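You operate a simulated robot arm through the tools that you are given. There is no shell and no other tool.

You run a simulated robot arm. Do the job below in one go: nothing can be reset, and whatever is moved stays where it is left.

Task
Switch washer two off and tension its belt into the green.
Fine: read the belt gauge; loosen the red star knob first and tighten it again after.

The check looks at the end state, three seconds after you hand in, the way a careful person would. Anything else that was tipped, shoved, dropped, spilled or broken makes it a failure.

Robot
A 7-joint arm with a three-finger gripper, fixed in place. Base frame: the origin is on the floor under the middle of its stand, x ahead of it, y to its left, z up. Units: cm, degrees, N and s.
It reaches about 134.2 cm from its shoulder. Its first joint turns from -166.0 to 166.0 degrees. Payload 2.69 kg.
The TCP is the grasp point between the finger pads, 3 cm short of the fingertips. In the tool frame z runs along the fingers and y along their closing line. The gripper opens to 12.8 cm; its body begins 11.7 cm behind the TCP.
Orientation is that of the tool frame in the base frame, as [roll, pitch, yaw] about the fixed x, y, z axes, in that order (R = Rz(yaw) Ry(pitch) Rx(roll)). With the fingers straight down and closing along the base's y, the tool's x points along the base's -x, its y along +y and its z along -z.

Tools
- The arm moves only by the tool arm_command. Its argument "rows" is a list of rows, each a list of 3 entries, a list of its own where there are three numbers: the shift along the tool's x, y, z in units of 40 mm (1.0 is 40 mm), then the turn, a rotation vector about the tool's x, y, z in units of 4 degrees (1.0 is 4 degrees), then the closure in counts, from 0 (fully open) to 255 (shut). In form: [[[tx, ty, tz], [wx, wy, wz], grip], ...]. A call has 1 to 20 rows; each row shifts and turns the commanded pose from where the row before left it, along the tool's axes as they then stand. A call with a number of a shift or a turn outside -1 to 1 is refused whole. Each row takes 0.2 s and may step no farther than 5 cm and 8.6 degrees from the row before; otherwise, or with a gripper value out of range, the whole call is refused. A pose out of reach is approached as far as the arm can. The call stops where the force on the tool passes 70 N (or 10 N more than at its start, if that is more) or the arm is blocked; 0.2 s more then pass. The fingers move at their own pace (about 12.7 cm/s each) and stop on an object; they squeeze with about 33 N. The grip force told is the motor's: it shows also when the fingers shut on nothing. Time passes only in rows, and 0.2 s behind the last, so rows that do not move let the fingers close. The reply holds the time, the measured pose of the TCP, the force on the tool along the base axes, the opening and the grip force, in the units named above and with some noise, with the torque about the TCP (base axes, N m) and any sound that the robot's microphone picked up, and new pictures: "show" is both (left out), scene, wrist or none.
- Cameras (640 x 400 px; columns grow to the right, rows downward): "scene" is fixed at [40.16, 64.97, 112.94]; the picture's right is [-0.96, -0.27, 0.00], its down [-0.12, 0.45, -0.89] and it looks along [0.24, -0.85, -0.46] (base axes); focal length 326 px, centre (320, 200). "wrist" rides on the gripper at [5.8, 5.4, -13.1] in the tool frame; the picture's right is [-0.68, 0.74, 0.00], its down [-0.62, -0.57, -0.55] and it looks along [-0.40, -0.37, 0.84] (tool axes); focal length 234 px, centre (320, 200). There is no depth. A picture from a camera that has moved, and an enlarged one, comes with that camera's place and axes in the base frame and with its lens.
- move_column(by): moves the trunk up (or, below 0, down) by that many cm; the arm rides with it, the base frame stays. It gives what a move gives, with no picture.
- close_up(camera, box): a new picture of the part [left, top, right, bottom] of that camera's present view, enlarged. The clock stands still meanwhile.
- hand_in(): hands the job in; it is judged then, once.

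Places have to be worked out from the pictures, the camera data and where the tool is seen. Open the gripper and draw the arm clear of the work before you hand the job in, unless the task says otherwise.

The tools are called after ">>>" as a command line: name --argument value ..., lists and objects as JSON in quotes. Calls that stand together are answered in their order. arm_command: Moves the arm, as the interface text tells. Its arguments: {"type":"object","properties":{"rows":{"type":"array","items":{"type":"array"}},"show":{"type":"string","enum":["both","scene","wrist","none"]}},"required":["rows"]} The other tools are called the same way: move_column (by) moves the trunk up or down; close_up (camera, box) takes an enlarged picture of a part of a camera's view; hand_in () hands the job in.

At the start:

```text
t: 0.0
tool_pos: [77.1, -23.58, 90.26]
tool_rot: [-180.0, -0.1, 179.9]
ft_force: [-0.3, 1.2, 0.6]
ft_torque: [-0.01, 0.04, 0.01]
finger_gap: 12.82
grip_force: 0.1
trunk travel left (down, up): [-2.5, 32.5]
```

scene: 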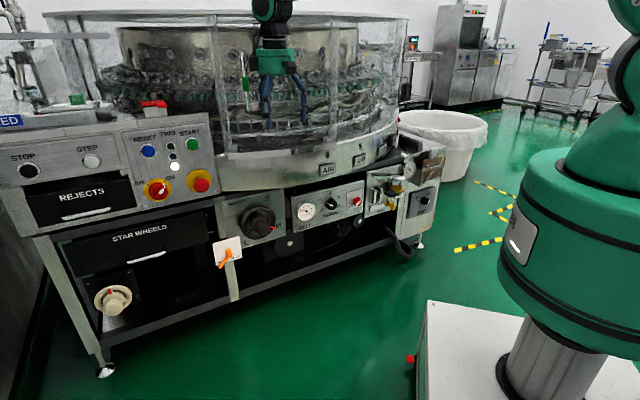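
wrist: 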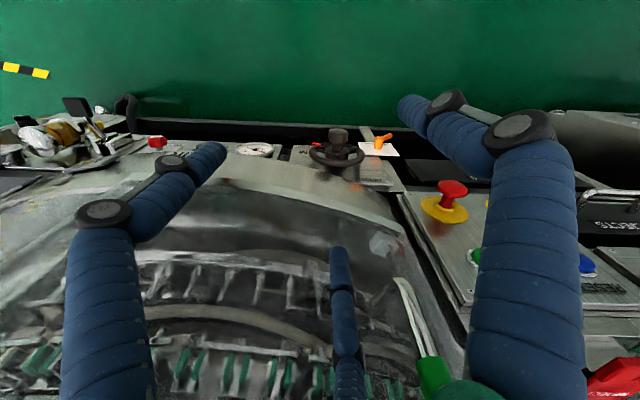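

The scene shows a washer with a control panel (reset, two, start, a red off/on rotary, a red stop) and a belt gauge panel with knobs. I'll take enlarged pictures to read the labels.

>>> close_up --camera "scene" --box '[120, 90, 230, 220]'

>>> close_up --camera "scene" --box '[210, 170, 380, 270]'

>>> close_up --camera "scene" --box '[340, 130, 450, 250]'

>>> close_up --camera "scene" --box '[0, 80, 150, 220]'

>>> close_up --camera "scene" --box '[50, 200, 260, 340]'

```text
3.08 times, centred on (175, 155) of scene
camera zoom: at [40.16, 64.97, 112.94], right [-0.96, -0.27, 0.0], down [-0.12, 0.45, -0.89], along [0.24, -0.85, -0.46], focal length 1003 px, centre (766, 338)
```

zoom: 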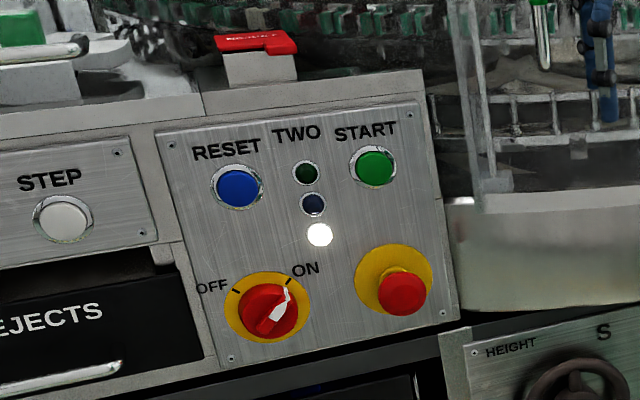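

```text
3.76 times, centred on (295, 220) of scene
camera zoom: at [40.16, 64.97, 112.94], right [-0.96, -0.27, 0.0], down [-0.12, 0.45, -0.89], along [0.24, -0.85, -0.46], focal length 1227 px, centre (414, 125)
```

zoom: 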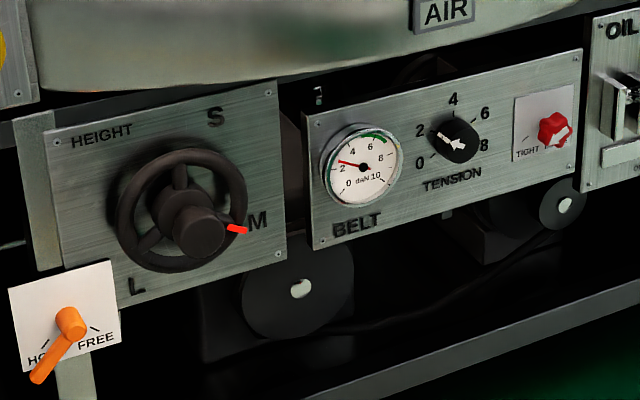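

```text
3.33 times, centred on (395, 190) of scene
camera zoom: at [40.16, 64.97, 112.94], right [-0.96, -0.27, 0.0], down [-0.12, 0.45, -0.89], along [0.24, -0.85, -0.46], focal length 1086 px, centre (70, 233)
```

zoom: 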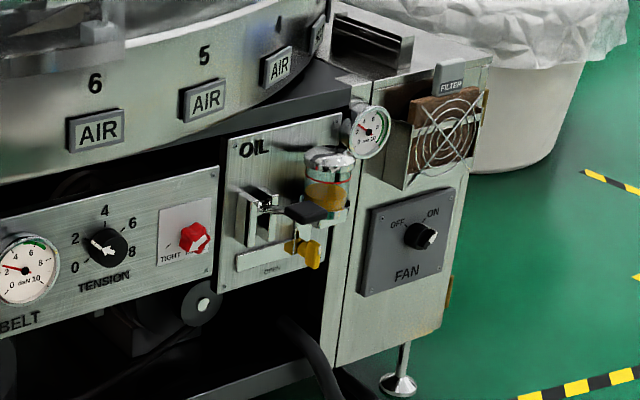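

```text
2.86 times, centred on (75, 150) of scene
camera zoom: at [40.16, 64.97, 112.94], right [-0.96, -0.27, 0.0], down [-0.12, 0.45, -0.89], along [0.24, -0.85, -0.46], focal length 931 px, centre (1020, 343)
```

zoom: 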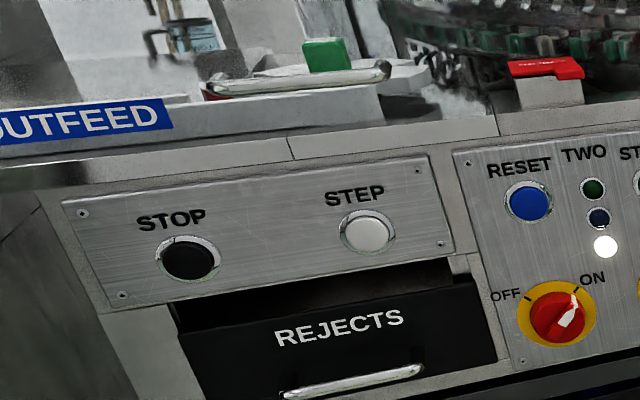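

```text
2.86 times, centred on (155, 270) of scene
camera zoom: at [40.16, 64.97, 112.94], right [-0.96, -0.27, 0.0], down [-0.12, 0.45, -0.89], along [0.24, -0.85, -0.46], focal length 931 px, centre (791, 0)
```

zoom: 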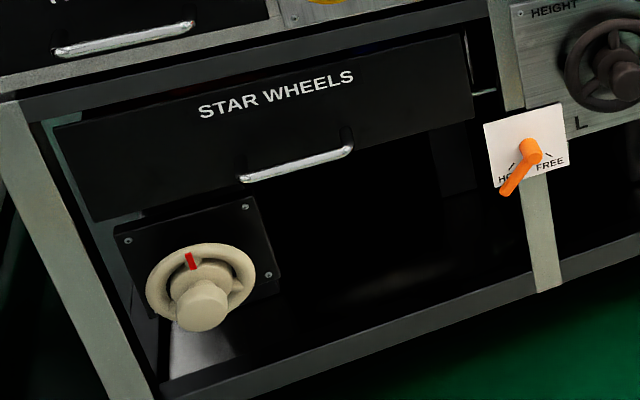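

Rough triangulation puts the machine's front face about 83–86 cm from the base along (0.707, -0.707), with its outward normal near (-0.707, 0.707). I place the selector near (111,-6,70) and the star knob near (58,-60,48). Next I look more closely at the gripper and at the wrist view.

>>> close_up --camera "scene" --box '[220, 0, 350, 140]'

>>> close_up --camera "wrist" --box '[120, 90, 430, 220]'

>>> close_up --camera "wrist" --box '[400, 140, 640, 400]'

>>> close_up --camera "scene" --box '[285, 180, 375, 235]'

>>> close_up --camera "scene" --box '[140, 160, 220, 210]'

```text
2.86 times, centred on (285, 70) of scene
camera zoom: at [40.16, 64.97, 112.94], right [-0.96, -0.27, 0.0], down [-0.12, 0.45, -0.89], along [0.24, -0.85, -0.46], focal length 931 px, centre (420, 571)
```

zoom: 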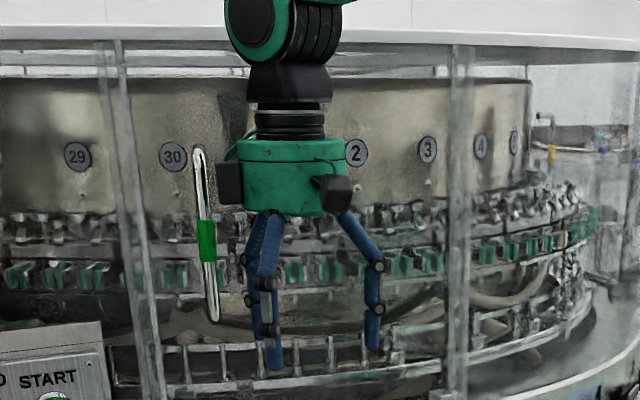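

```text
2.06 times, centred on (275, 155) of wrist
camera zoom: at [71.14, -18.22, 103.2], right [0.68, 0.74, 0.0], down [0.62, -0.57, 0.55], along [0.4, -0.37, -0.84], focal length 483 px, centre (413, 293)
```

zoom: 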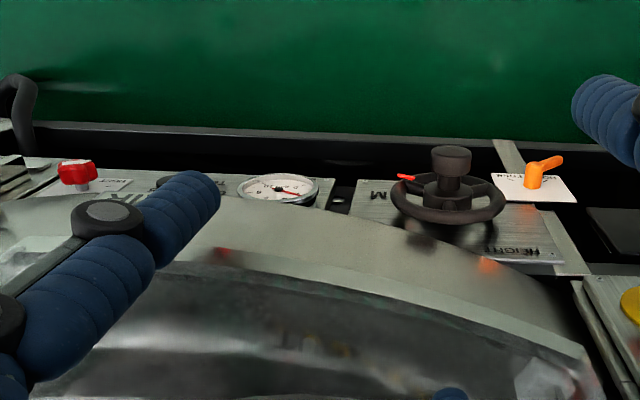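

```text
1.54 times, centred on (520, 270) of wrist
camera zoom: at [71.14, -18.22, 103.2], right [0.68, 0.74, 0.0], down [0.62, -0.57, 0.55], along [0.4, -0.37, -0.84], focal length 360 px, centre (12, 92)
```

zoom: 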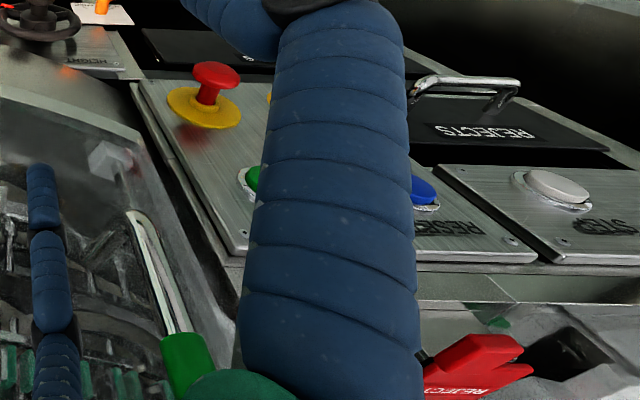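

```text
7.11 times, centred on (330, 208) of scene
camera zoom: at [40.16, 64.97, 112.94], right [-0.96, -0.27, 0.0], down [-0.12, 0.45, -0.89], along [0.24, -0.85, -0.46], focal length 2318 px, centre (249, 147)
```

zoom: 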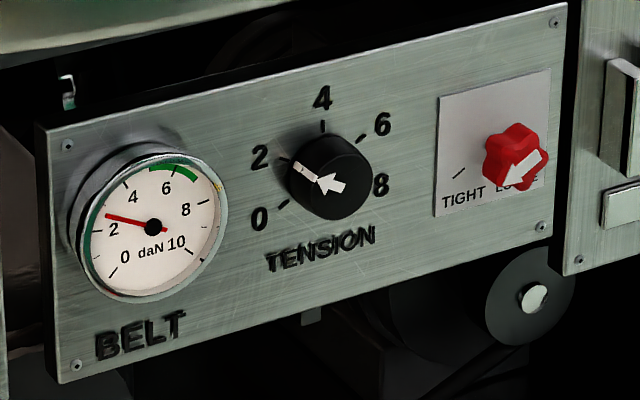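

```text
8.00 times, centred on (180, 185) of scene
camera zoom: at [40.16, 64.97, 112.94], right [-0.96, -0.27, 0.0], down [-0.12, 0.45, -0.89], along [0.24, -0.85, -0.46], focal length 2608 px, centre (1440, 320)
```

zoom: 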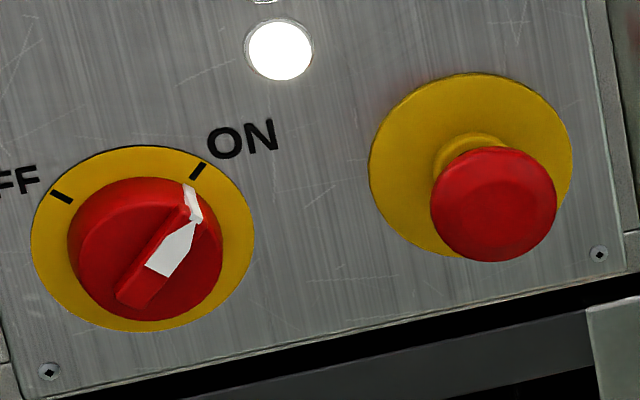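

The machine is on, with the selector bar pointing at ON. The belt gauge reads about 2.3 with green around 5.5–7, the tension knob is at about 2, and the star knob's arrow points at TIGHT. Before approaching, I close the gripper in free air to see how the three fingers come together.

>>> arm_command --rows '[[[0, 0, 0], [0, 0, 0], 255], [[0, 0, 0], [0, 0, 0], 255], [[0, 0, 0], [0, 0, 0], 255], [[0, 0, 0], [0, 0, 0], 255]]' --show "both"

>>> close_up --camera "scene" --box '[220, 0, 350, 140]'

```text
t: 1.0
tool_pos: [76.99, -23.62, 90.15]
tool_rot: [-180.0, -0.1, -180.0]
ft_force: [0.5, -0.4, 0.0]
ft_torque: [0.02, -0.03, -0.03]
finger_gap: 0.2
grip_force: 32.1
trunk travel left (down, up): [-2.5, 32.5]
camera wrist: at [71.14, -18.22, 103.2], right [0.68, 0.74, 0.0], down [0.62, -0.57, 0.55], along [0.4, -0.37, -0.84], focal length 234 px, centre (320, 200)
```

scene: 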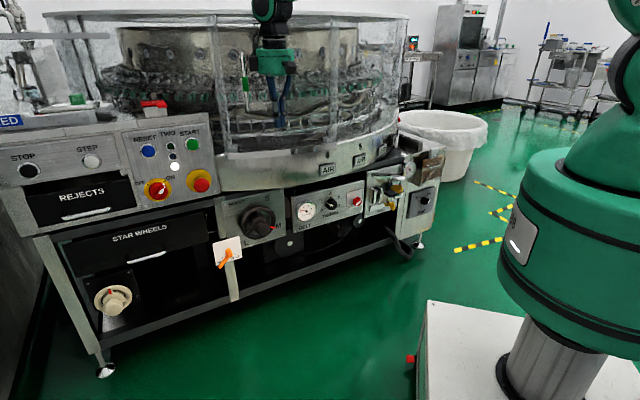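
wrist: 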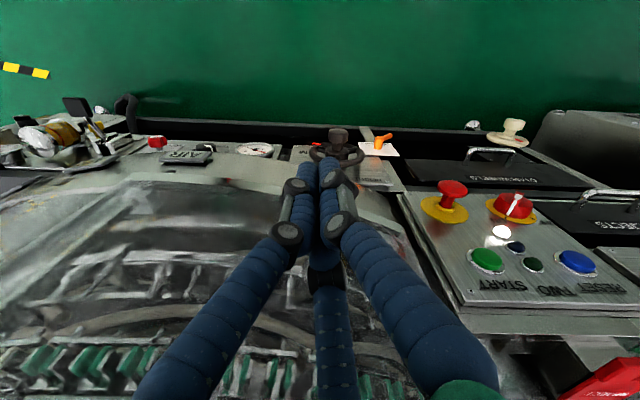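

```text
2.86 times, centred on (285, 70) of scene
camera zoom: at [40.16, 64.97, 112.94], right [-0.96, -0.27, 0.0], down [-0.12, 0.45, -0.89], along [0.24, -0.85, -0.46], focal length 931 px, centre (420, 571)
```

zoom: 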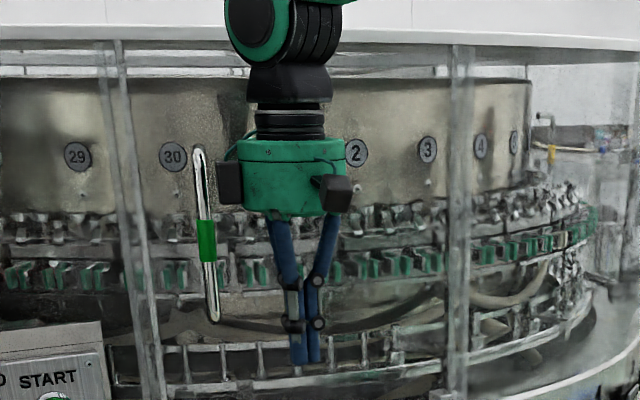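

The fingers converge to a centre point like a chuck, which suits gripping knobs. Now I tilt the gripper 90° so the fingers point horizontally at the panel face, staying in place well in front of it.

>>> arm_command --rows '[[[0, 0, 0], [0.994, -0.994, 0], 100], [[0, 0, 0], [0.994, -0.994, 0], 100], [[0, 0, 0], [0.994, -0.994, 0], 100], [[0, 0, 0], [0.994, -0.994, 0], 100], [[0, 0, 0], [0.994, -0.994, 0], 100], [[0, 0, 0], [0.994, -0.994, 0], 100], [[0, 0, 0], [0.994, -0.994, 0], 100], [[0, 0, 0], [0.994, -0.994, 0], 100]]' --show "both"

```text
t: 2.8
tool_pos: [77.12, -23.65, 90.34]
tool_rot: [-144.6, 30.2, -170.1]
ft_force: [0.2, -0.1, 0.1]
ft_torque: [-0.02, 0.04, -0.06]
finger_gap: 7.79
grip_force: 0.0
trunk travel left (down, up): [-2.5, 32.5]
camera wrist: at [66.29, -13.36, 93.81], right [0.68, 0.73, -0.03], down [0.17, -0.12, 0.98], along [0.71, -0.67, -0.2], focal length 234 px, centre (320, 200)
```

scene: 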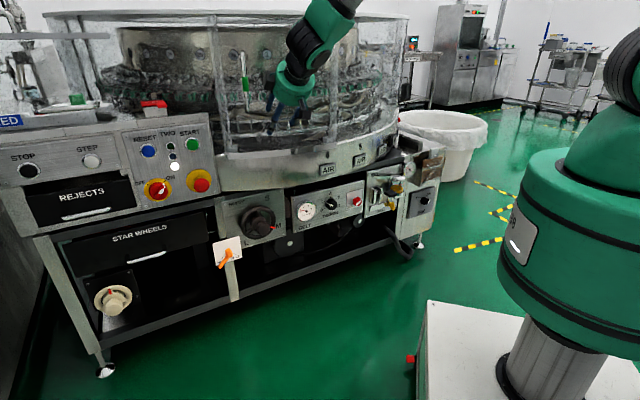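
wrist: 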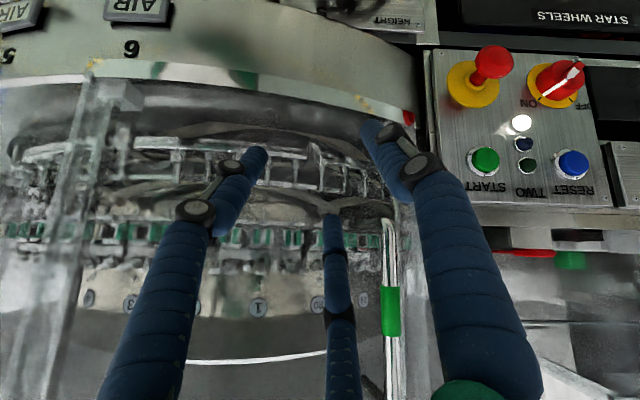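

The tilt is going as planned, and the panel selector now triangulates to about (113,-8.5,68.5). I finish the tilt to horizontal.

>>> arm_command --rows '[[[0, 0, 0], [0.994, -0.994, 0], 100], [[0, 0, 0], [0.994, -0.994, 0], 100], [[0, 0, 0], [0.994, -0.994, 0], 100], [[0, 0, 0], [0.994, -0.994, 0], 100], [[0, 0, 0], [0.994, -0.994, 0], 100], [[0, 0, 0], [0.994, -0.994, 0], 100], [[0, 0, 0], [0.994, -0.994, 0], 100], [[0, 0, 0], [0.994, -0.994, 0], 100]]' --show "both"

```text
t: 4.6
tool_pos: [77.05, -23.71, 90.23]
tool_rot: [-89.8, 45.2, -134.7]
ft_force: [-0.2, 0.2, 0.2]
ft_torque: [0.07, 0.07, 0.02]
finger_gap: 7.79
grip_force: 0.2
trunk travel left (down, up): [-2.5, 32.5]
camera wrist: at [67.52, -14.6, 82.21], right [0.71, 0.71, -0.04], down [-0.37, 0.41, 0.83], along [0.61, -0.57, 0.55], focal length 234 px, centre (320, 200)
```

scene: 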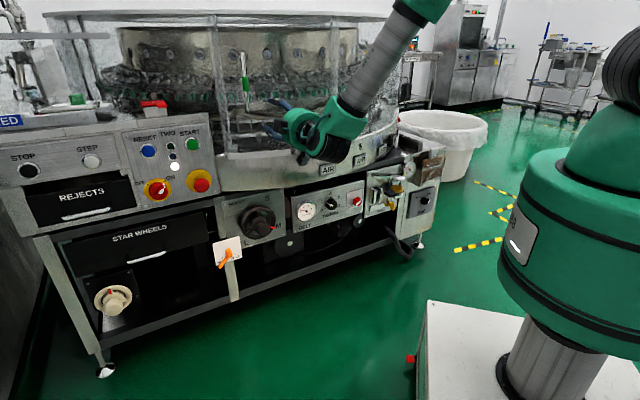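
wrist: 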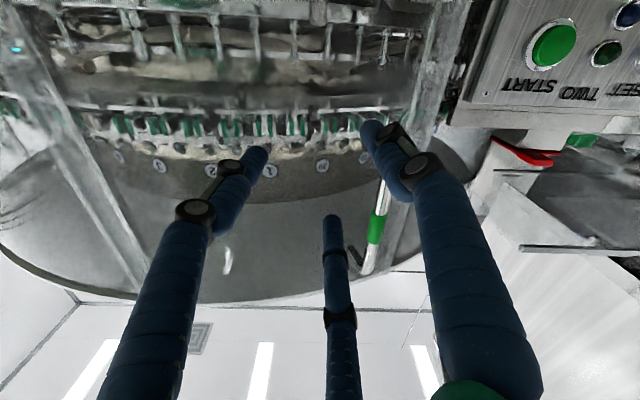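

The gripper is now horizontal, with the camera below it. I move left along the panel (+s 36 cm) and down about 22 cm, to a standoff in front of the selector.

>>> arm_command --rows '[[[-0.232, 0.932, 0], [0, 0, 0], 100], [[-0.232, 0.932, 0], [0, 0, 0], 100], [[-0.232, 0.932, 0], [0, 0, 0], 100], [[-0.232, 0.932, 0], [0, 0, 0], 100], [[-0.232, 0.932, 0], [0, 0, 0], 100], [[-0.232, 0.932, 0], [0, 0, 0], 100], [[-0.232, 0.932, 0], [0, 0, 0], 100], [[-0.232, 0.932, 0], [0, 0, 0], 100], [[-0.232, 0.932, 0], [0, 0, 0], 100], [[-0.232, 0.932, 0], [0, 0, 0], 100], [[-0.232, 0.932, 0], [0, 0, 0], 100]]' --show "both"

```text
t: 7.0
tool_pos: [102.58, 1.95, 68.52]
tool_rot: [-89.9, 45.0, -134.9]
ft_force: [-0.1, 0.4, 0.6]
ft_torque: [0.04, 0.06, 0.04]
finger_gap: 7.81
grip_force: 0.1
trunk travel left (down, up): [-2.5, 32.5]
camera wrist: at [93.08, 11.1, 60.5], right [0.71, 0.71, -0.04], down [-0.36, 0.41, 0.83], along [0.61, -0.57, 0.55], focal length 234 px, centre (320, 200)
```

scene: 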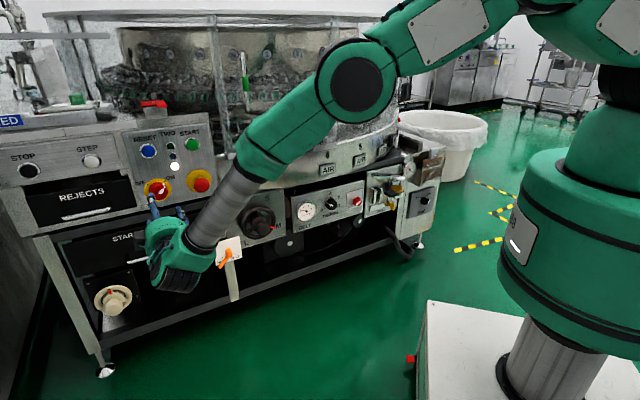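
wrist: 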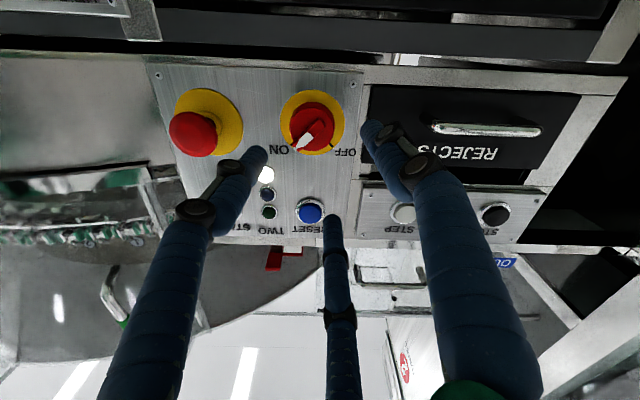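

The wrist camera now sees the whole control panel, upside down because the camera is below the gripper. I zoom in on the selector to get its centre and the bar angle.

>>> close_up --camera "wrist" --box '[250, 70, 370, 170]'

>>> close_up --camera "wrist" --box '[140, 50, 380, 250]'

>>> close_up --camera "scene" --box '[100, 140, 240, 300]'

```text
4.00 times, centred on (310, 120) of wrist
camera zoom: at [93.08, 11.1, 60.5], right [0.71, 0.71, -0.04], down [-0.36, 0.41, 0.83], along [0.61, -0.57, 0.55], focal length 937 px, centre (360, 520)
```

zoom: 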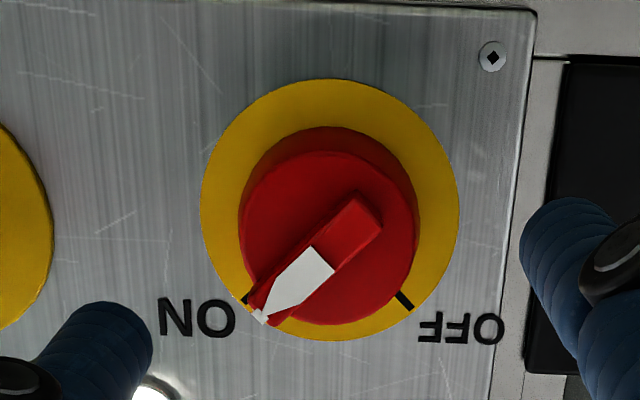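

```text
2.00 times, centred on (260, 150) of wrist
camera zoom: at [93.08, 11.1, 60.5], right [0.71, 0.71, -0.04], down [-0.36, 0.41, 0.83], along [0.61, -0.57, 0.55], focal length 468 px, centre (440, 300)
```

zoom: 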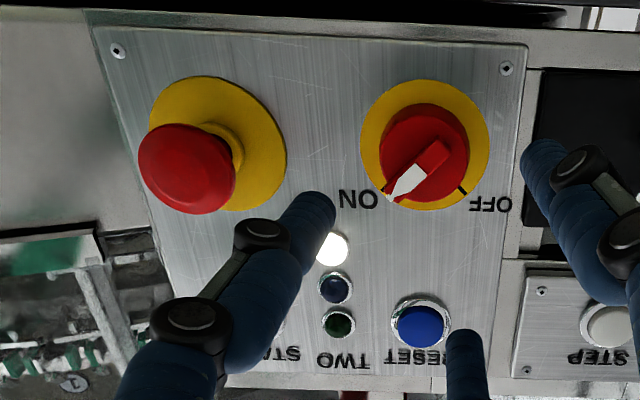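

```text
2.50 times, centred on (170, 220) of scene
camera zoom: at [40.16, 64.97, 112.94], right [-0.96, -0.27, 0.0], down [-0.12, 0.45, -0.89], along [0.24, -0.85, -0.46], focal length 815 px, centre (695, 150)
```

zoom: 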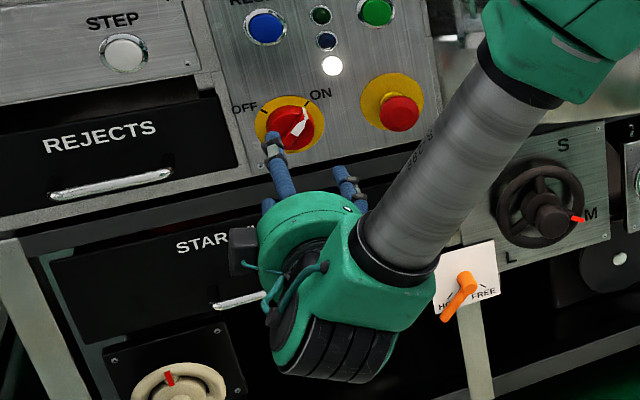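

From the zoom plus triangulation, I put the selector axis at s≈73.05, z≈68.5, the panel plane at p≈88 and the bar front at p≈85. The bar is about 42° right of vertical. I roll +90° about the tool axis, staying at standoff, so the closing line crosses the bar.

>>> arm_command --rows '[[[0.15, -0.15, 0], [0, 0, 1], 100], [[0, 0, 0], [0, 0, 1], 100], [[0, 0, 0], [0, 0, 1], 100], [[0, 0, 0], [0, 0, 1], 100], [[0, 0, 0], [0, 0, 1], 100], [[0, 0, 0], [0, 0, 1], 100], [[0, 0, 0], [0, 0, 1], 100], [[0, 0, 0], [0, 0, 1], 100], [[0, 0, 0], [0, 0, 1], 100], [[0, 0, 0], [0, 0, 1], 100], [[0, 0, 0], [0, 0, 1], 100], [[0, 0, 0], [0, 0, 1], 100], [[0, 0, 0], [0, 0, 1], 100], [[0, 0, 0], [0, 0, 1], 100], [[0, 0, 0], [0, 0, 1], 100], [[0, 0, 0], [0, 0, 1], 100], [[0, 0, 0], [0, 0, 1], 100], [[0, 0, 0], [0, 0, 1], 100], [[0, 0, 0], [0, 0, 1], 100], [[0, 0, 0], [0, 0, 1], 100]]' --show "both"

```text
t: 11.2
tool_pos: [101.99, 1.5, 68.52]
tool_rot: [89.9, 55.0, 44.8]
ft_force: [0.2, 0.4, -0.4]
ft_torque: [0.05, 0.0, -0.04]
finger_gap: 7.79
grip_force: 0.1
trunk travel left (down, up): [-2.5, 32.5]
camera wrist: at [98.25, 16.23, 66.72], right [0.15, 0.15, 0.98], down [-0.97, -0.19, 0.18], along [0.21, -0.97, 0.12], focal length 234 px, centre (320, 200)
```

scene: 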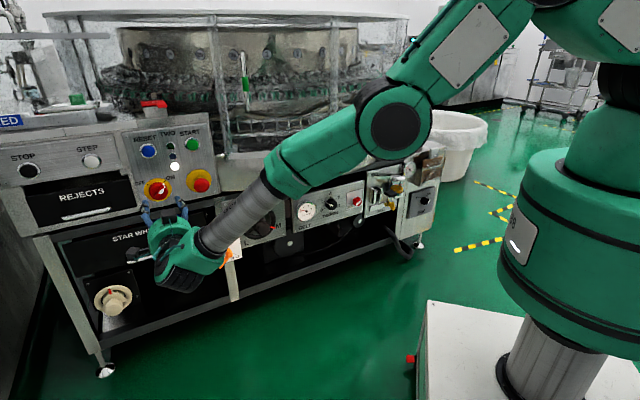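
wrist: 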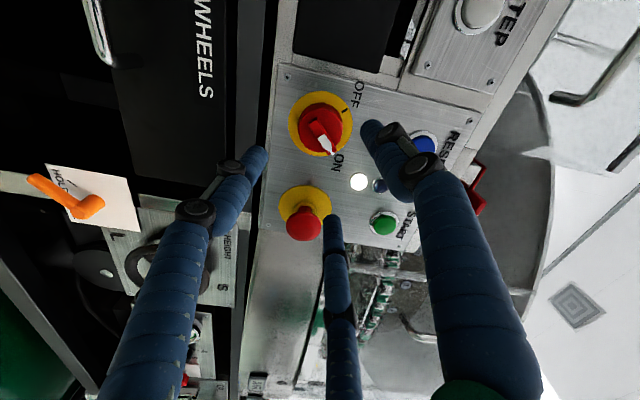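

Rolled 80° and holding the standoff position. I take an enlarged wrist view to re-fix the knob's centre from this new viewpoint.

>>> close_up --camera "wrist" --box '[260, 70, 380, 170]'

```text
4.00 times, centred on (320, 120) of wrist
camera zoom: at [98.25, 16.23, 66.72], right [0.15, 0.15, 0.98], down [-0.97, -0.19, 0.18], along [0.21, -0.97, 0.12], focal length 937 px, centre (320, 520)
```

zoom: 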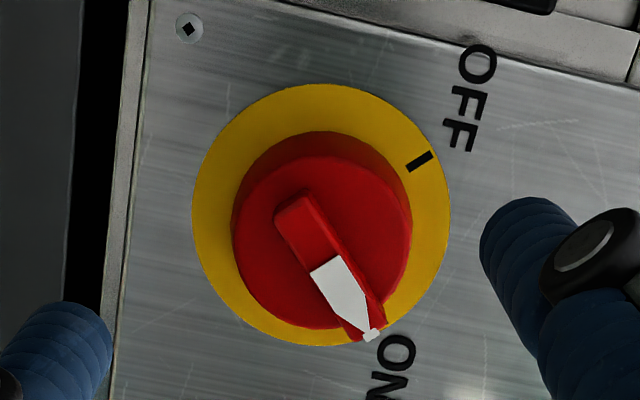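

Two viewpoints agree: the knob axis is at s=73.05, z=68.5, the disc face at p≈85.5 and the panel at p≈88.5. I finish the roll by another 7° and advance about 10 cm, then check the view before closing.

>>> arm_command --rows '[[[0, 0, 0.5], [0, 0, 0.9], 100], [[0, 0, 0.7], [0, 0, 0.9], 100], [[0, 0, 0.7], [0, 0, 0], 110], [[0, 0, 0.4], [0, 0, 0], 110], [[0, 0, 0.2], [0, 0, 0], 110], [[0, 0, 0], [0, 0, 0], 110]]' --show "both"

>>> close_up --camera "wrist" --box '[240, 70, 420, 220]'

>>> close_up --camera "scene" --box '[110, 130, 240, 230]'

```text
t: 12.6
tool_pos: [112.5, -3.02, 70.33]
tool_rot: [90.1, 48.0, 44.9]
ft_force: [-4.0, 4.6, 2.2]
ft_torque: [-0.14, 0.02, -0.3]
finger_gap: 7.44
grip_force: 1.0
out of reach, approached as far as the arm can: row 1, 2, 3
trunk travel left (down, up): [-2.5, 32.5]
camera wrist: at [108.87, 12.02, 69.54], right [0.07, 0.07, 1.0], down [-0.98, -0.2, 0.08], along [0.2, -0.98, 0.05], focal length 234 px, centre (320, 200)
```

scene: 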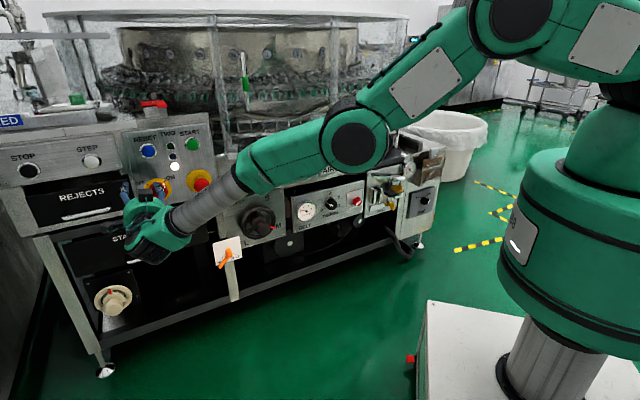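
wrist: 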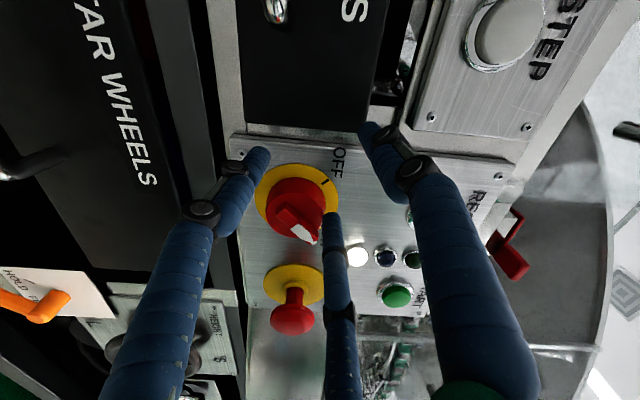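

```text
2.67 times, centred on (330, 145) of wrist
camera zoom: at [108.87, 12.02, 69.54], right [0.07, 0.07, 1.0], down [-0.98, -0.2, 0.08], along [0.2, -0.98, 0.05], focal length 624 px, centre (293, 347)
```

zoom: 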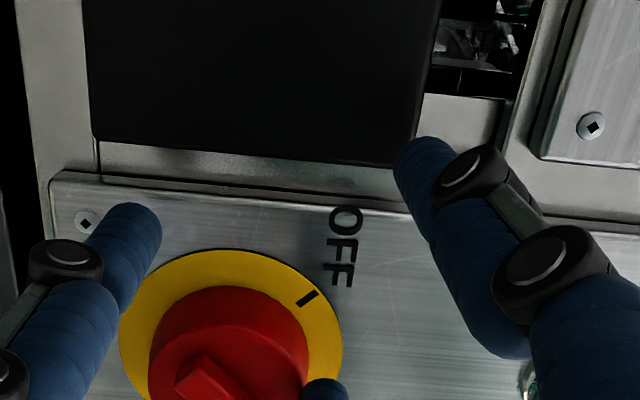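

```text
4.00 times, centred on (175, 180) of scene
camera zoom: at [40.16, 64.97, 112.94], right [-0.96, -0.27, 0.0], down [-0.12, 0.45, -0.89], along [0.24, -0.85, -0.46], focal length 1304 px, centre (900, 280)
```

zoom: 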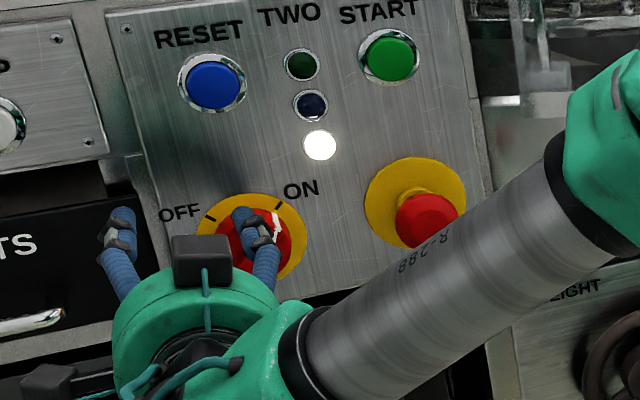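

The reply flags rows 1–3 as out of reach. The TCP is at s≈77.4, z≈70.3 instead of s≈73, z≈68.5, and one finger is next to the knob. I back straight out before doing anything else and see where the commanded pose stands.

>>> arm_command --rows '[[[0, 0, -0.7], [0, 0, 0], 100], [[0, 0, -0.8], [0, 0, 0], 100], [[0, 0, 0], [0, 0, 0], 100]]' --show "both"

```text
t: 13.4
tool_pos: [109.67, 1.95, 70.78]
tool_rot: [90.2, 48.3, 44.9]
ft_force: [0.4, -0.4, -0.2]
ft_torque: [0.0, 0.0, 0.02]
finger_gap: 7.82
grip_force: 0.1
out of reach, approached as far as the arm can: row 1, 2
trunk travel left (down, up): [-2.5, 32.5]
camera wrist: at [106.07, 16.87, 69.94], right [0.07, 0.07, 0.99], down [-0.98, -0.19, 0.09], along [0.2, -0.98, 0.05], focal length 234 px, centre (320, 200)
```

scene: 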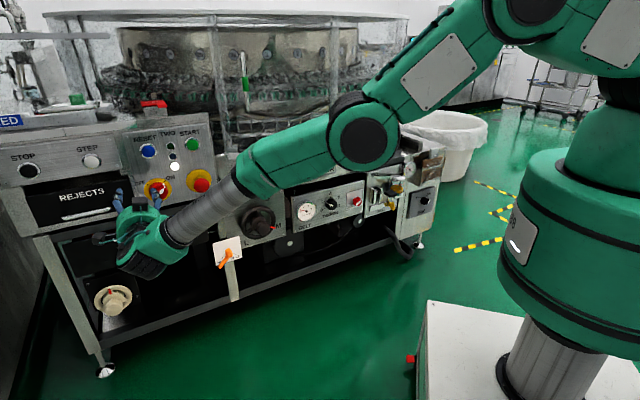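
wrist: 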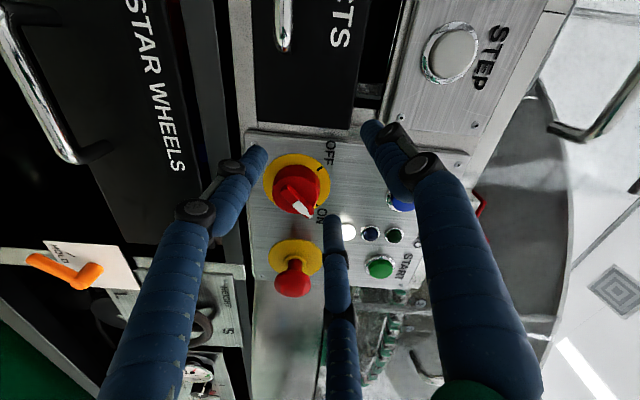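

At this roll the arm sits about 5 cm off the commanded pose, so a joint limit appears to be blocking it. I roll back by about 20° and check that it returns to the commanded standoff line. I'll then grip the disc all round instead of only the bar.

>>> arm_command --rows '[[[0, 0, 0], [0, 0, -1], 100], [[0, 0, 0], [0, 0, -1], 100], [[0, 0, 0], [0, 0, -1], 100], [[0, 0, 0], [0, 0, -1], 100], [[0, 0, 0], [0, 0, -1], 100], [[0, 0, 0], [0, 0, 0], 100]]' --show "both"

```text
t: 14.8
tool_pos: [109.78, 1.95, 70.85]
tool_rot: [89.8, 67.8, 44.9]
ft_force: [-0.2, -0.8, -0.1]
ft_torque: [0.0, 0.0, 0.0]
finger_gap: 7.76
grip_force: 0.0
trunk travel left (down, up): [-2.5, 32.5]
camera wrist: at [105.51, 16.4, 67.36], right [0.3, 0.3, 0.9], down [-0.92, -0.15, 0.36], along [0.24, -0.94, 0.24], focal length 234 px, centre (320, 200)
```

scene: 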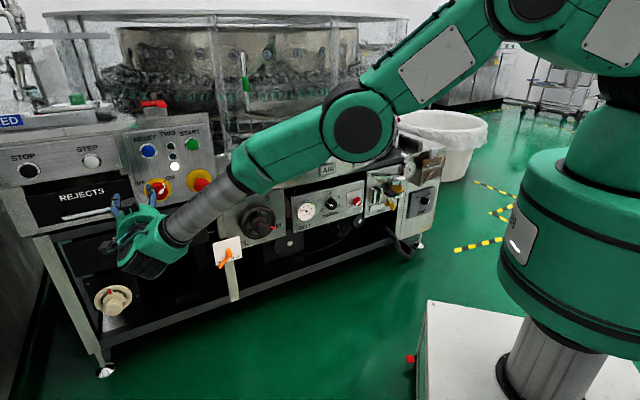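
wrist: 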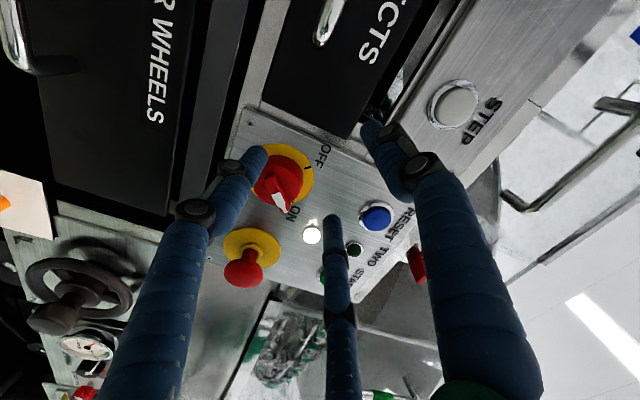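

The command is now anchored at s=79, p=76.25, z=70.85, and it's responsive again at roll ≈67°. I shift 6.4 cm along -y of the tool to line up with the knob axis.

>>> arm_command --rows '[[[0, -0.55, 0], [0, 0, 0], 100], [[0, -0.55, 0], [0, 0, 0], 100], [[-0.02, -0.5, 0], [0, 0, 0], 100], [[0, 0, 0], [0, 0, 0], 100]]' --show "both"

>>> close_up --camera "wrist" --box '[220, 70, 420, 220]'

```text
t: 15.8
tool_pos: [105.63, -2.35, 68.57]
tool_rot: [89.8, 67.9, 44.9]
ft_force: [-0.8, 0.6, -0.2]
ft_torque: [0.0, 0.01, 0.0]
finger_gap: 7.75
grip_force: 0.2
trunk travel left (down, up): [-2.5, 32.5]
camera wrist: at [101.33, 12.12, 65.05], right [0.3, 0.3, 0.9], down [-0.92, -0.15, 0.36], along [0.24, -0.94, 0.23], focal length 234 px, centre (320, 200)
```

scene: 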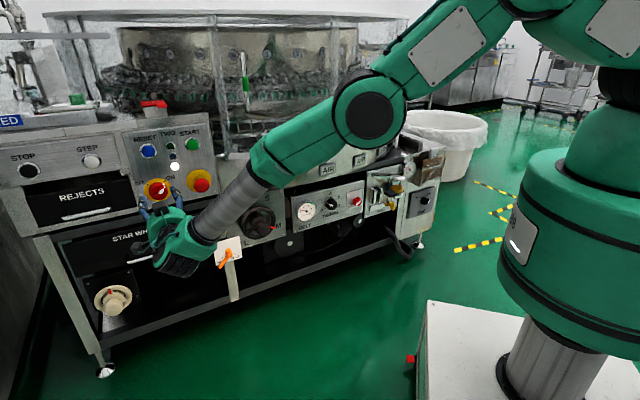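
wrist: 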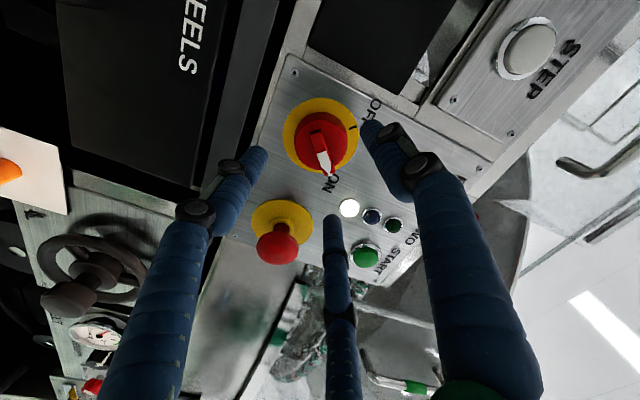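

```text
2.67 times, centred on (320, 145) of wrist
camera zoom: at [101.33, 12.12, 65.05], right [0.3, 0.3, 0.9], down [-0.92, -0.15, 0.36], along [0.24, -0.94, 0.23], focal length 624 px, centre (320, 347)
```

zoom: 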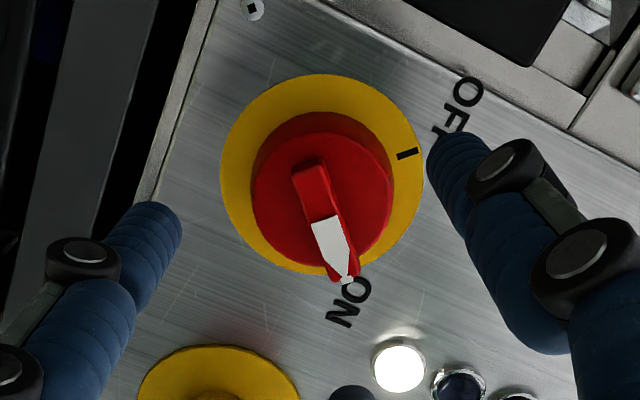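

Aligned: TCP at s=73.03, z=68.57, p=76.35, with the knob centred between the fingers. I advance about 7.8 cm so the fingertips surround the disc without touching the panel.

>>> arm_command --rows '[[[0, 0, 0.6], [0, 0, 0], 100], [[0, 0, 0.6], [0, 0, 0], 100], [[0, 0, 0.5], [0, 0, 0], 100], [[0, 0, 0.26], [0, 0, 0], 100], [[0, 0, 0], [0, 0, 0], 100]]' --show "both"

>>> close_up --camera "wrist" --box '[220, 90, 420, 240]'

>>> close_up --camera "scene" --box '[110, 130, 240, 230]'

```text
t: 17.0
tool_pos: [110.97, -7.84, 68.34]
tool_rot: [90.0, 67.8, 45.1]
ft_force: [-6.3, 5.9, -1.9]
ft_torque: [0.1, -0.09, -0.27]
finger_gap: 7.88
grip_force: 0.3
trunk travel left (down, up): [-2.5, 32.5]
camera wrist: at [106.82, 6.63, 64.96], right [0.3, 0.3, 0.9], down [-0.92, -0.15, 0.36], along [0.24, -0.94, 0.23], focal length 234 px, centre (320, 200)
```

scene: 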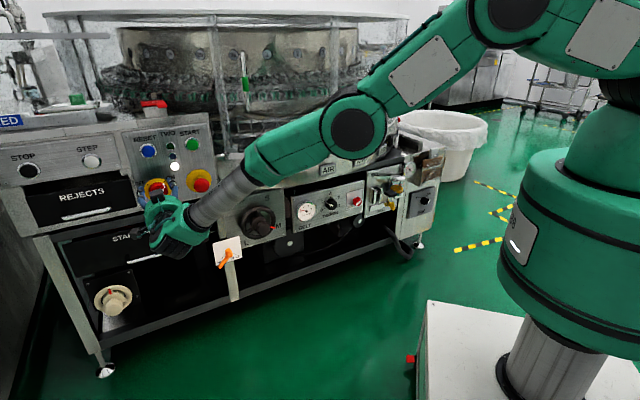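
wrist: 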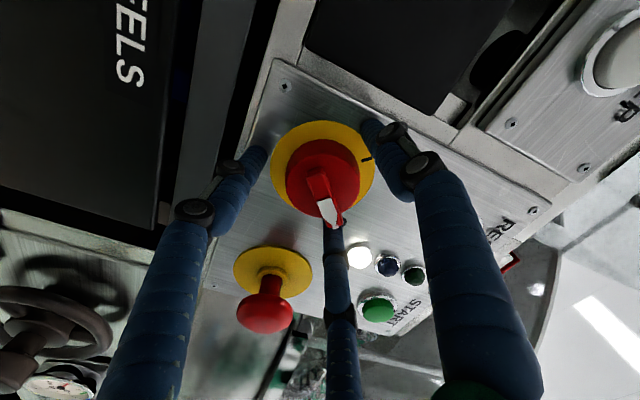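

```text
2.67 times, centred on (320, 165) of wrist
camera zoom: at [106.82, 6.63, 64.96], right [0.3, 0.3, 0.9], down [-0.92, -0.15, 0.36], along [0.24, -0.94, 0.23], focal length 624 px, centre (320, 293)
```

zoom: 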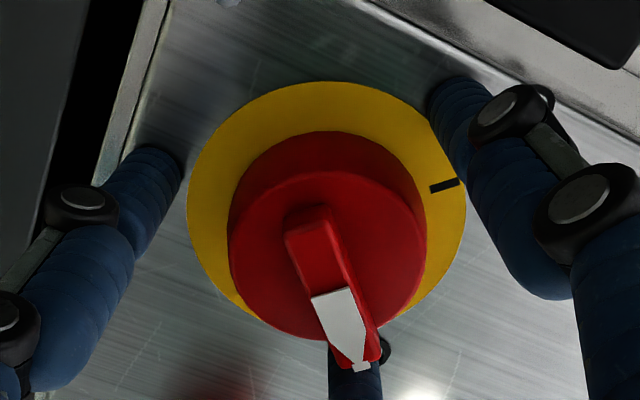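

```text
4.00 times, centred on (175, 180) of scene
camera zoom: at [40.16, 64.97, 112.94], right [-0.96, -0.27, 0.0], down [-0.12, 0.45, -0.89], along [0.24, -0.85, -0.46], focal length 1304 px, centre (900, 280)
```

zoom: 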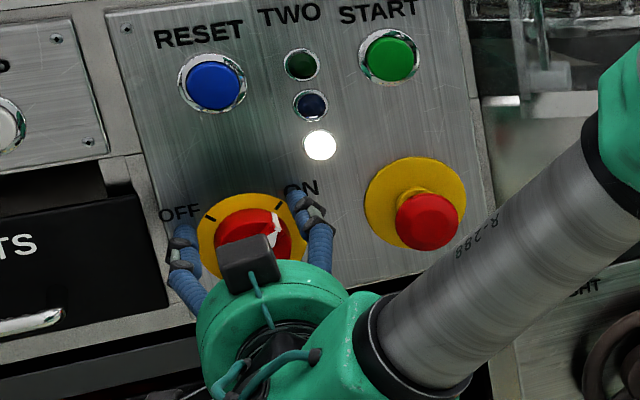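

At p=84.0 a light 8.6 N push along the panel normal shows the fingertips are just touching the panel or plate. I back off 0.5 cm and then close on the disc.

>>> arm_command --rows '[[[0, 0, -0.13], [0, 0, 0], 100], [[0, 0, 0], [0, 0, 0], 120], [[0, 0, 0], [0, 0, 0], 140], [[0, 0, 0], [0, 0, 0], 160], [[0, 0, 0], [0, 0, 0], 200], [[0, 0, 0], [0, 0, 0], 255], [[0, 0, 0], [0, 0, 0], 255]]' --show "both"

>>> close_up --camera "wrist" --box '[220, 90, 420, 240]'

```text
t: 18.6
tool_pos: [110.61, -7.26, 68.67]
tool_rot: [89.7, 67.8, 44.8]
ft_force: [0.3, -0.6, 5.6]
ft_torque: [0.04, 0.09, 0.46]
finger_gap: 5.24
grip_force: 44.8
trunk travel left (down, up): [-2.5, 32.5]
camera wrist: at [106.52, 7.0, 65.15], right [0.3, 0.3, 0.9], down [-0.92, -0.15, 0.35], along [0.24, -0.94, 0.24], focal length 234 px, centre (320, 200)
```

scene: 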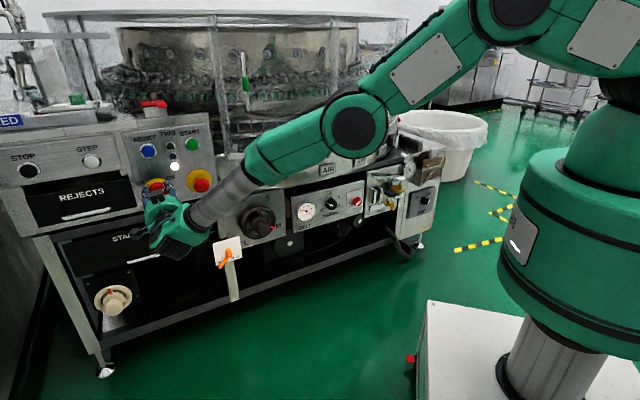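
wrist: 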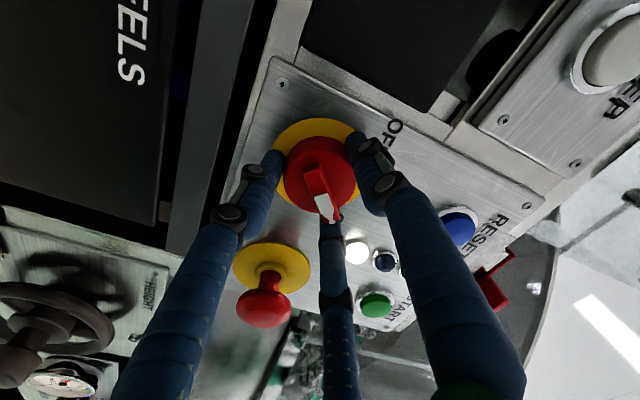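

```text
2.67 times, centred on (320, 165) of wrist
camera zoom: at [106.52, 7.0, 65.15], right [0.3, 0.3, 0.9], down [-0.92, -0.15, 0.35], along [0.24, -0.94, 0.24], focal length 624 px, centre (320, 293)
```

zoom: 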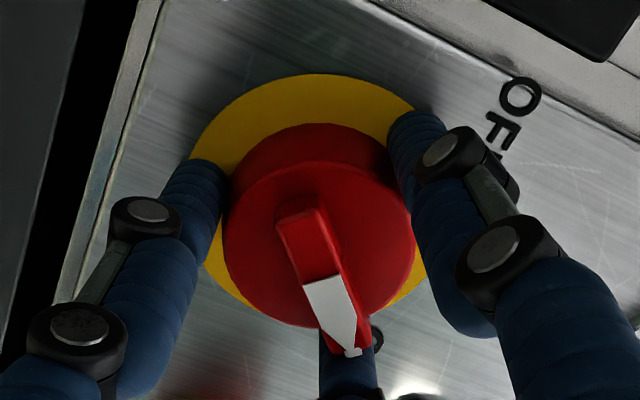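

All three fingers have the disc with a 5.24 cm gap, well centred (5.6 N of side load). I turn counter-clockwise toward OFF, negative about tool z, in a first 40° stage.

>>> arm_command --rows '[[[0, 0, 0], [0, 0, -1], 255], [[0, 0, 0], [0, 0, -1], 255], [[0, 0, 0], [0, 0, -1], 255], [[0, 0, 0], [0, 0, -1], 255], [[0, 0, 0], [0, 0, -1], 255], [[0, 0, 0], [0, 0, -1], 255], [[0, 0, 0], [0, 0, -1], 255], [[0, 0, 0], [0, 0, -1], 255], [[0, 0, 0], [0, 0, -1], 255], [[0, 0, 0], [0, 0, -1], 255]]' --show "both"

>>> close_up --camera "wrist" --box '[220, 90, 420, 240]'

```text
t: 20.8
tool_pos: [110.66, -7.38, 68.62]
tool_rot: [-89.8, 72.2, -134.7]
ft_force: [13.5, -2.7, 9.8]
ft_torque: [0.3, 0.32, 0.23]
finger_gap: 5.23
grip_force: 45.3
trunk travel left (down, up): [-2.5, 32.5]
camera wrist: at [103.79, 4.27, 61.31], right [0.64, 0.64, 0.42], down [-0.64, 0.14, 0.76], along [0.43, -0.75, 0.5], focal length 234 px, centre (320, 200)
```

scene: 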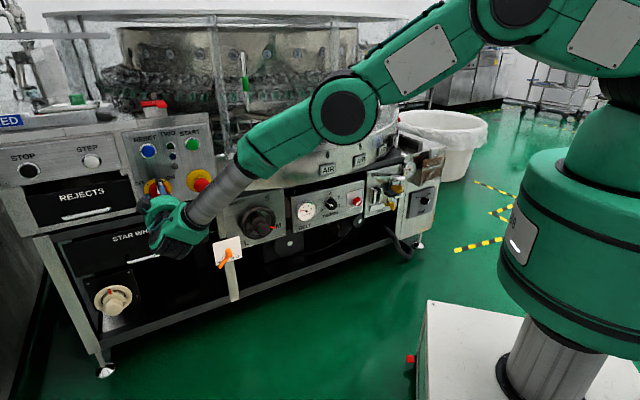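
wrist: 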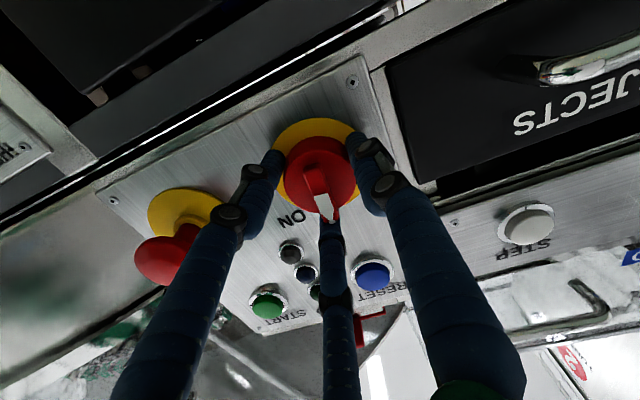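

```text
2.67 times, centred on (320, 165) of wrist
camera zoom: at [103.79, 4.27, 61.31], right [0.64, 0.64, 0.42], down [-0.64, 0.14, 0.76], along [0.43, -0.75, 0.5], focal length 624 px, centre (320, 293)
```

zoom: 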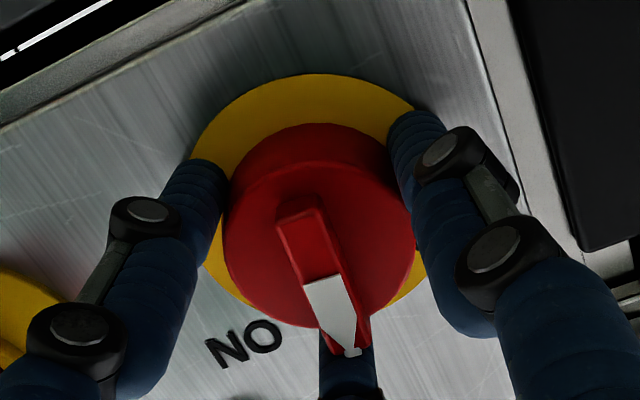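

The knob is turning with the gripper and the white lamp has gone out. I continue another 40°.

>>> arm_command --rows '[[[0, 0, 0], [0, 0, -1], 255], [[0, 0, 0], [0, 0, -1], 255], [[0, 0, 0], [0, 0, -1], 255], [[0, 0, 0], [0, 0, -1], 255], [[0, 0, 0], [0, 0, -1], 255], [[0, 0, 0], [0, 0, -1], 255], [[0, 0, 0], [0, 0, -1], 255], [[0, 0, 0], [0, 0, -1], 255], [[0, 0, 0], [0, 0, -1], 255], [[0, 0, 0], [0, 0, -1], 255]]' --show "both"

>>> close_up --camera "wrist" --box '[220, 90, 420, 240]'

>>> close_up --camera "scene" --box '[110, 130, 240, 230]'

```text
t: 23.0
tool_pos: [110.69, -7.41, 68.56]
tool_rot: [-89.9, 32.1, -134.8]
ft_force: [16.9, -0.2, 11.9]
ft_torque: [0.22, 0.24, -0.02]
finger_gap: 5.25
grip_force: 44.6
trunk travel left (down, up): [-2.5, 32.5]
camera wrist: at [99.96, 0.44, 60.84], right [0.68, 0.68, -0.26], down [-0.23, 0.54, 0.81], along [0.69, -0.49, 0.53], focal length 234 px, centre (320, 200)
```

scene: 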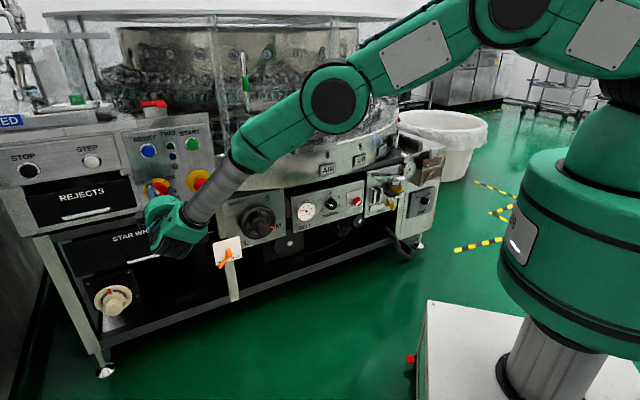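
wrist: 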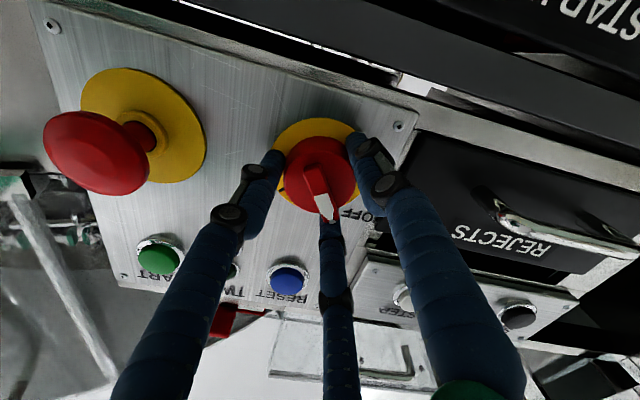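

```text
2.67 times, centred on (320, 165) of wrist
camera zoom: at [99.96, 0.44, 60.84], right [0.68, 0.68, -0.26], down [-0.23, 0.54, 0.81], along [0.69, -0.49, 0.53], focal length 624 px, centre (320, 293)
```

zoom: 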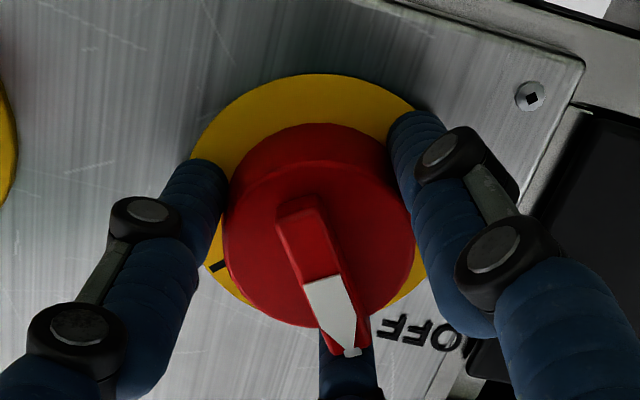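

```text
4.00 times, centred on (175, 180) of scene
camera zoom: at [40.16, 64.97, 112.94], right [-0.96, -0.27, 0.0], down [-0.12, 0.45, -0.89], along [0.24, -0.85, -0.46], focal length 1304 px, centre (900, 280)
```

zoom: 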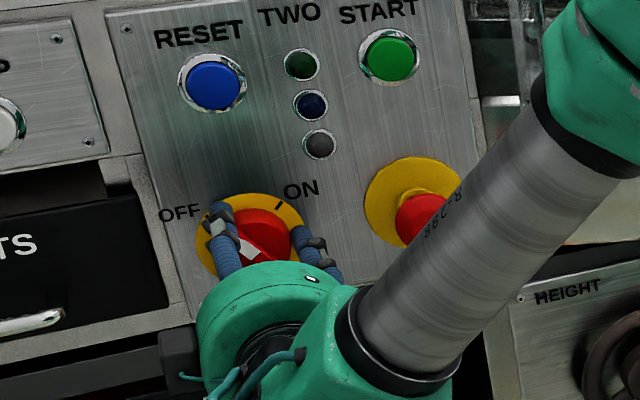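

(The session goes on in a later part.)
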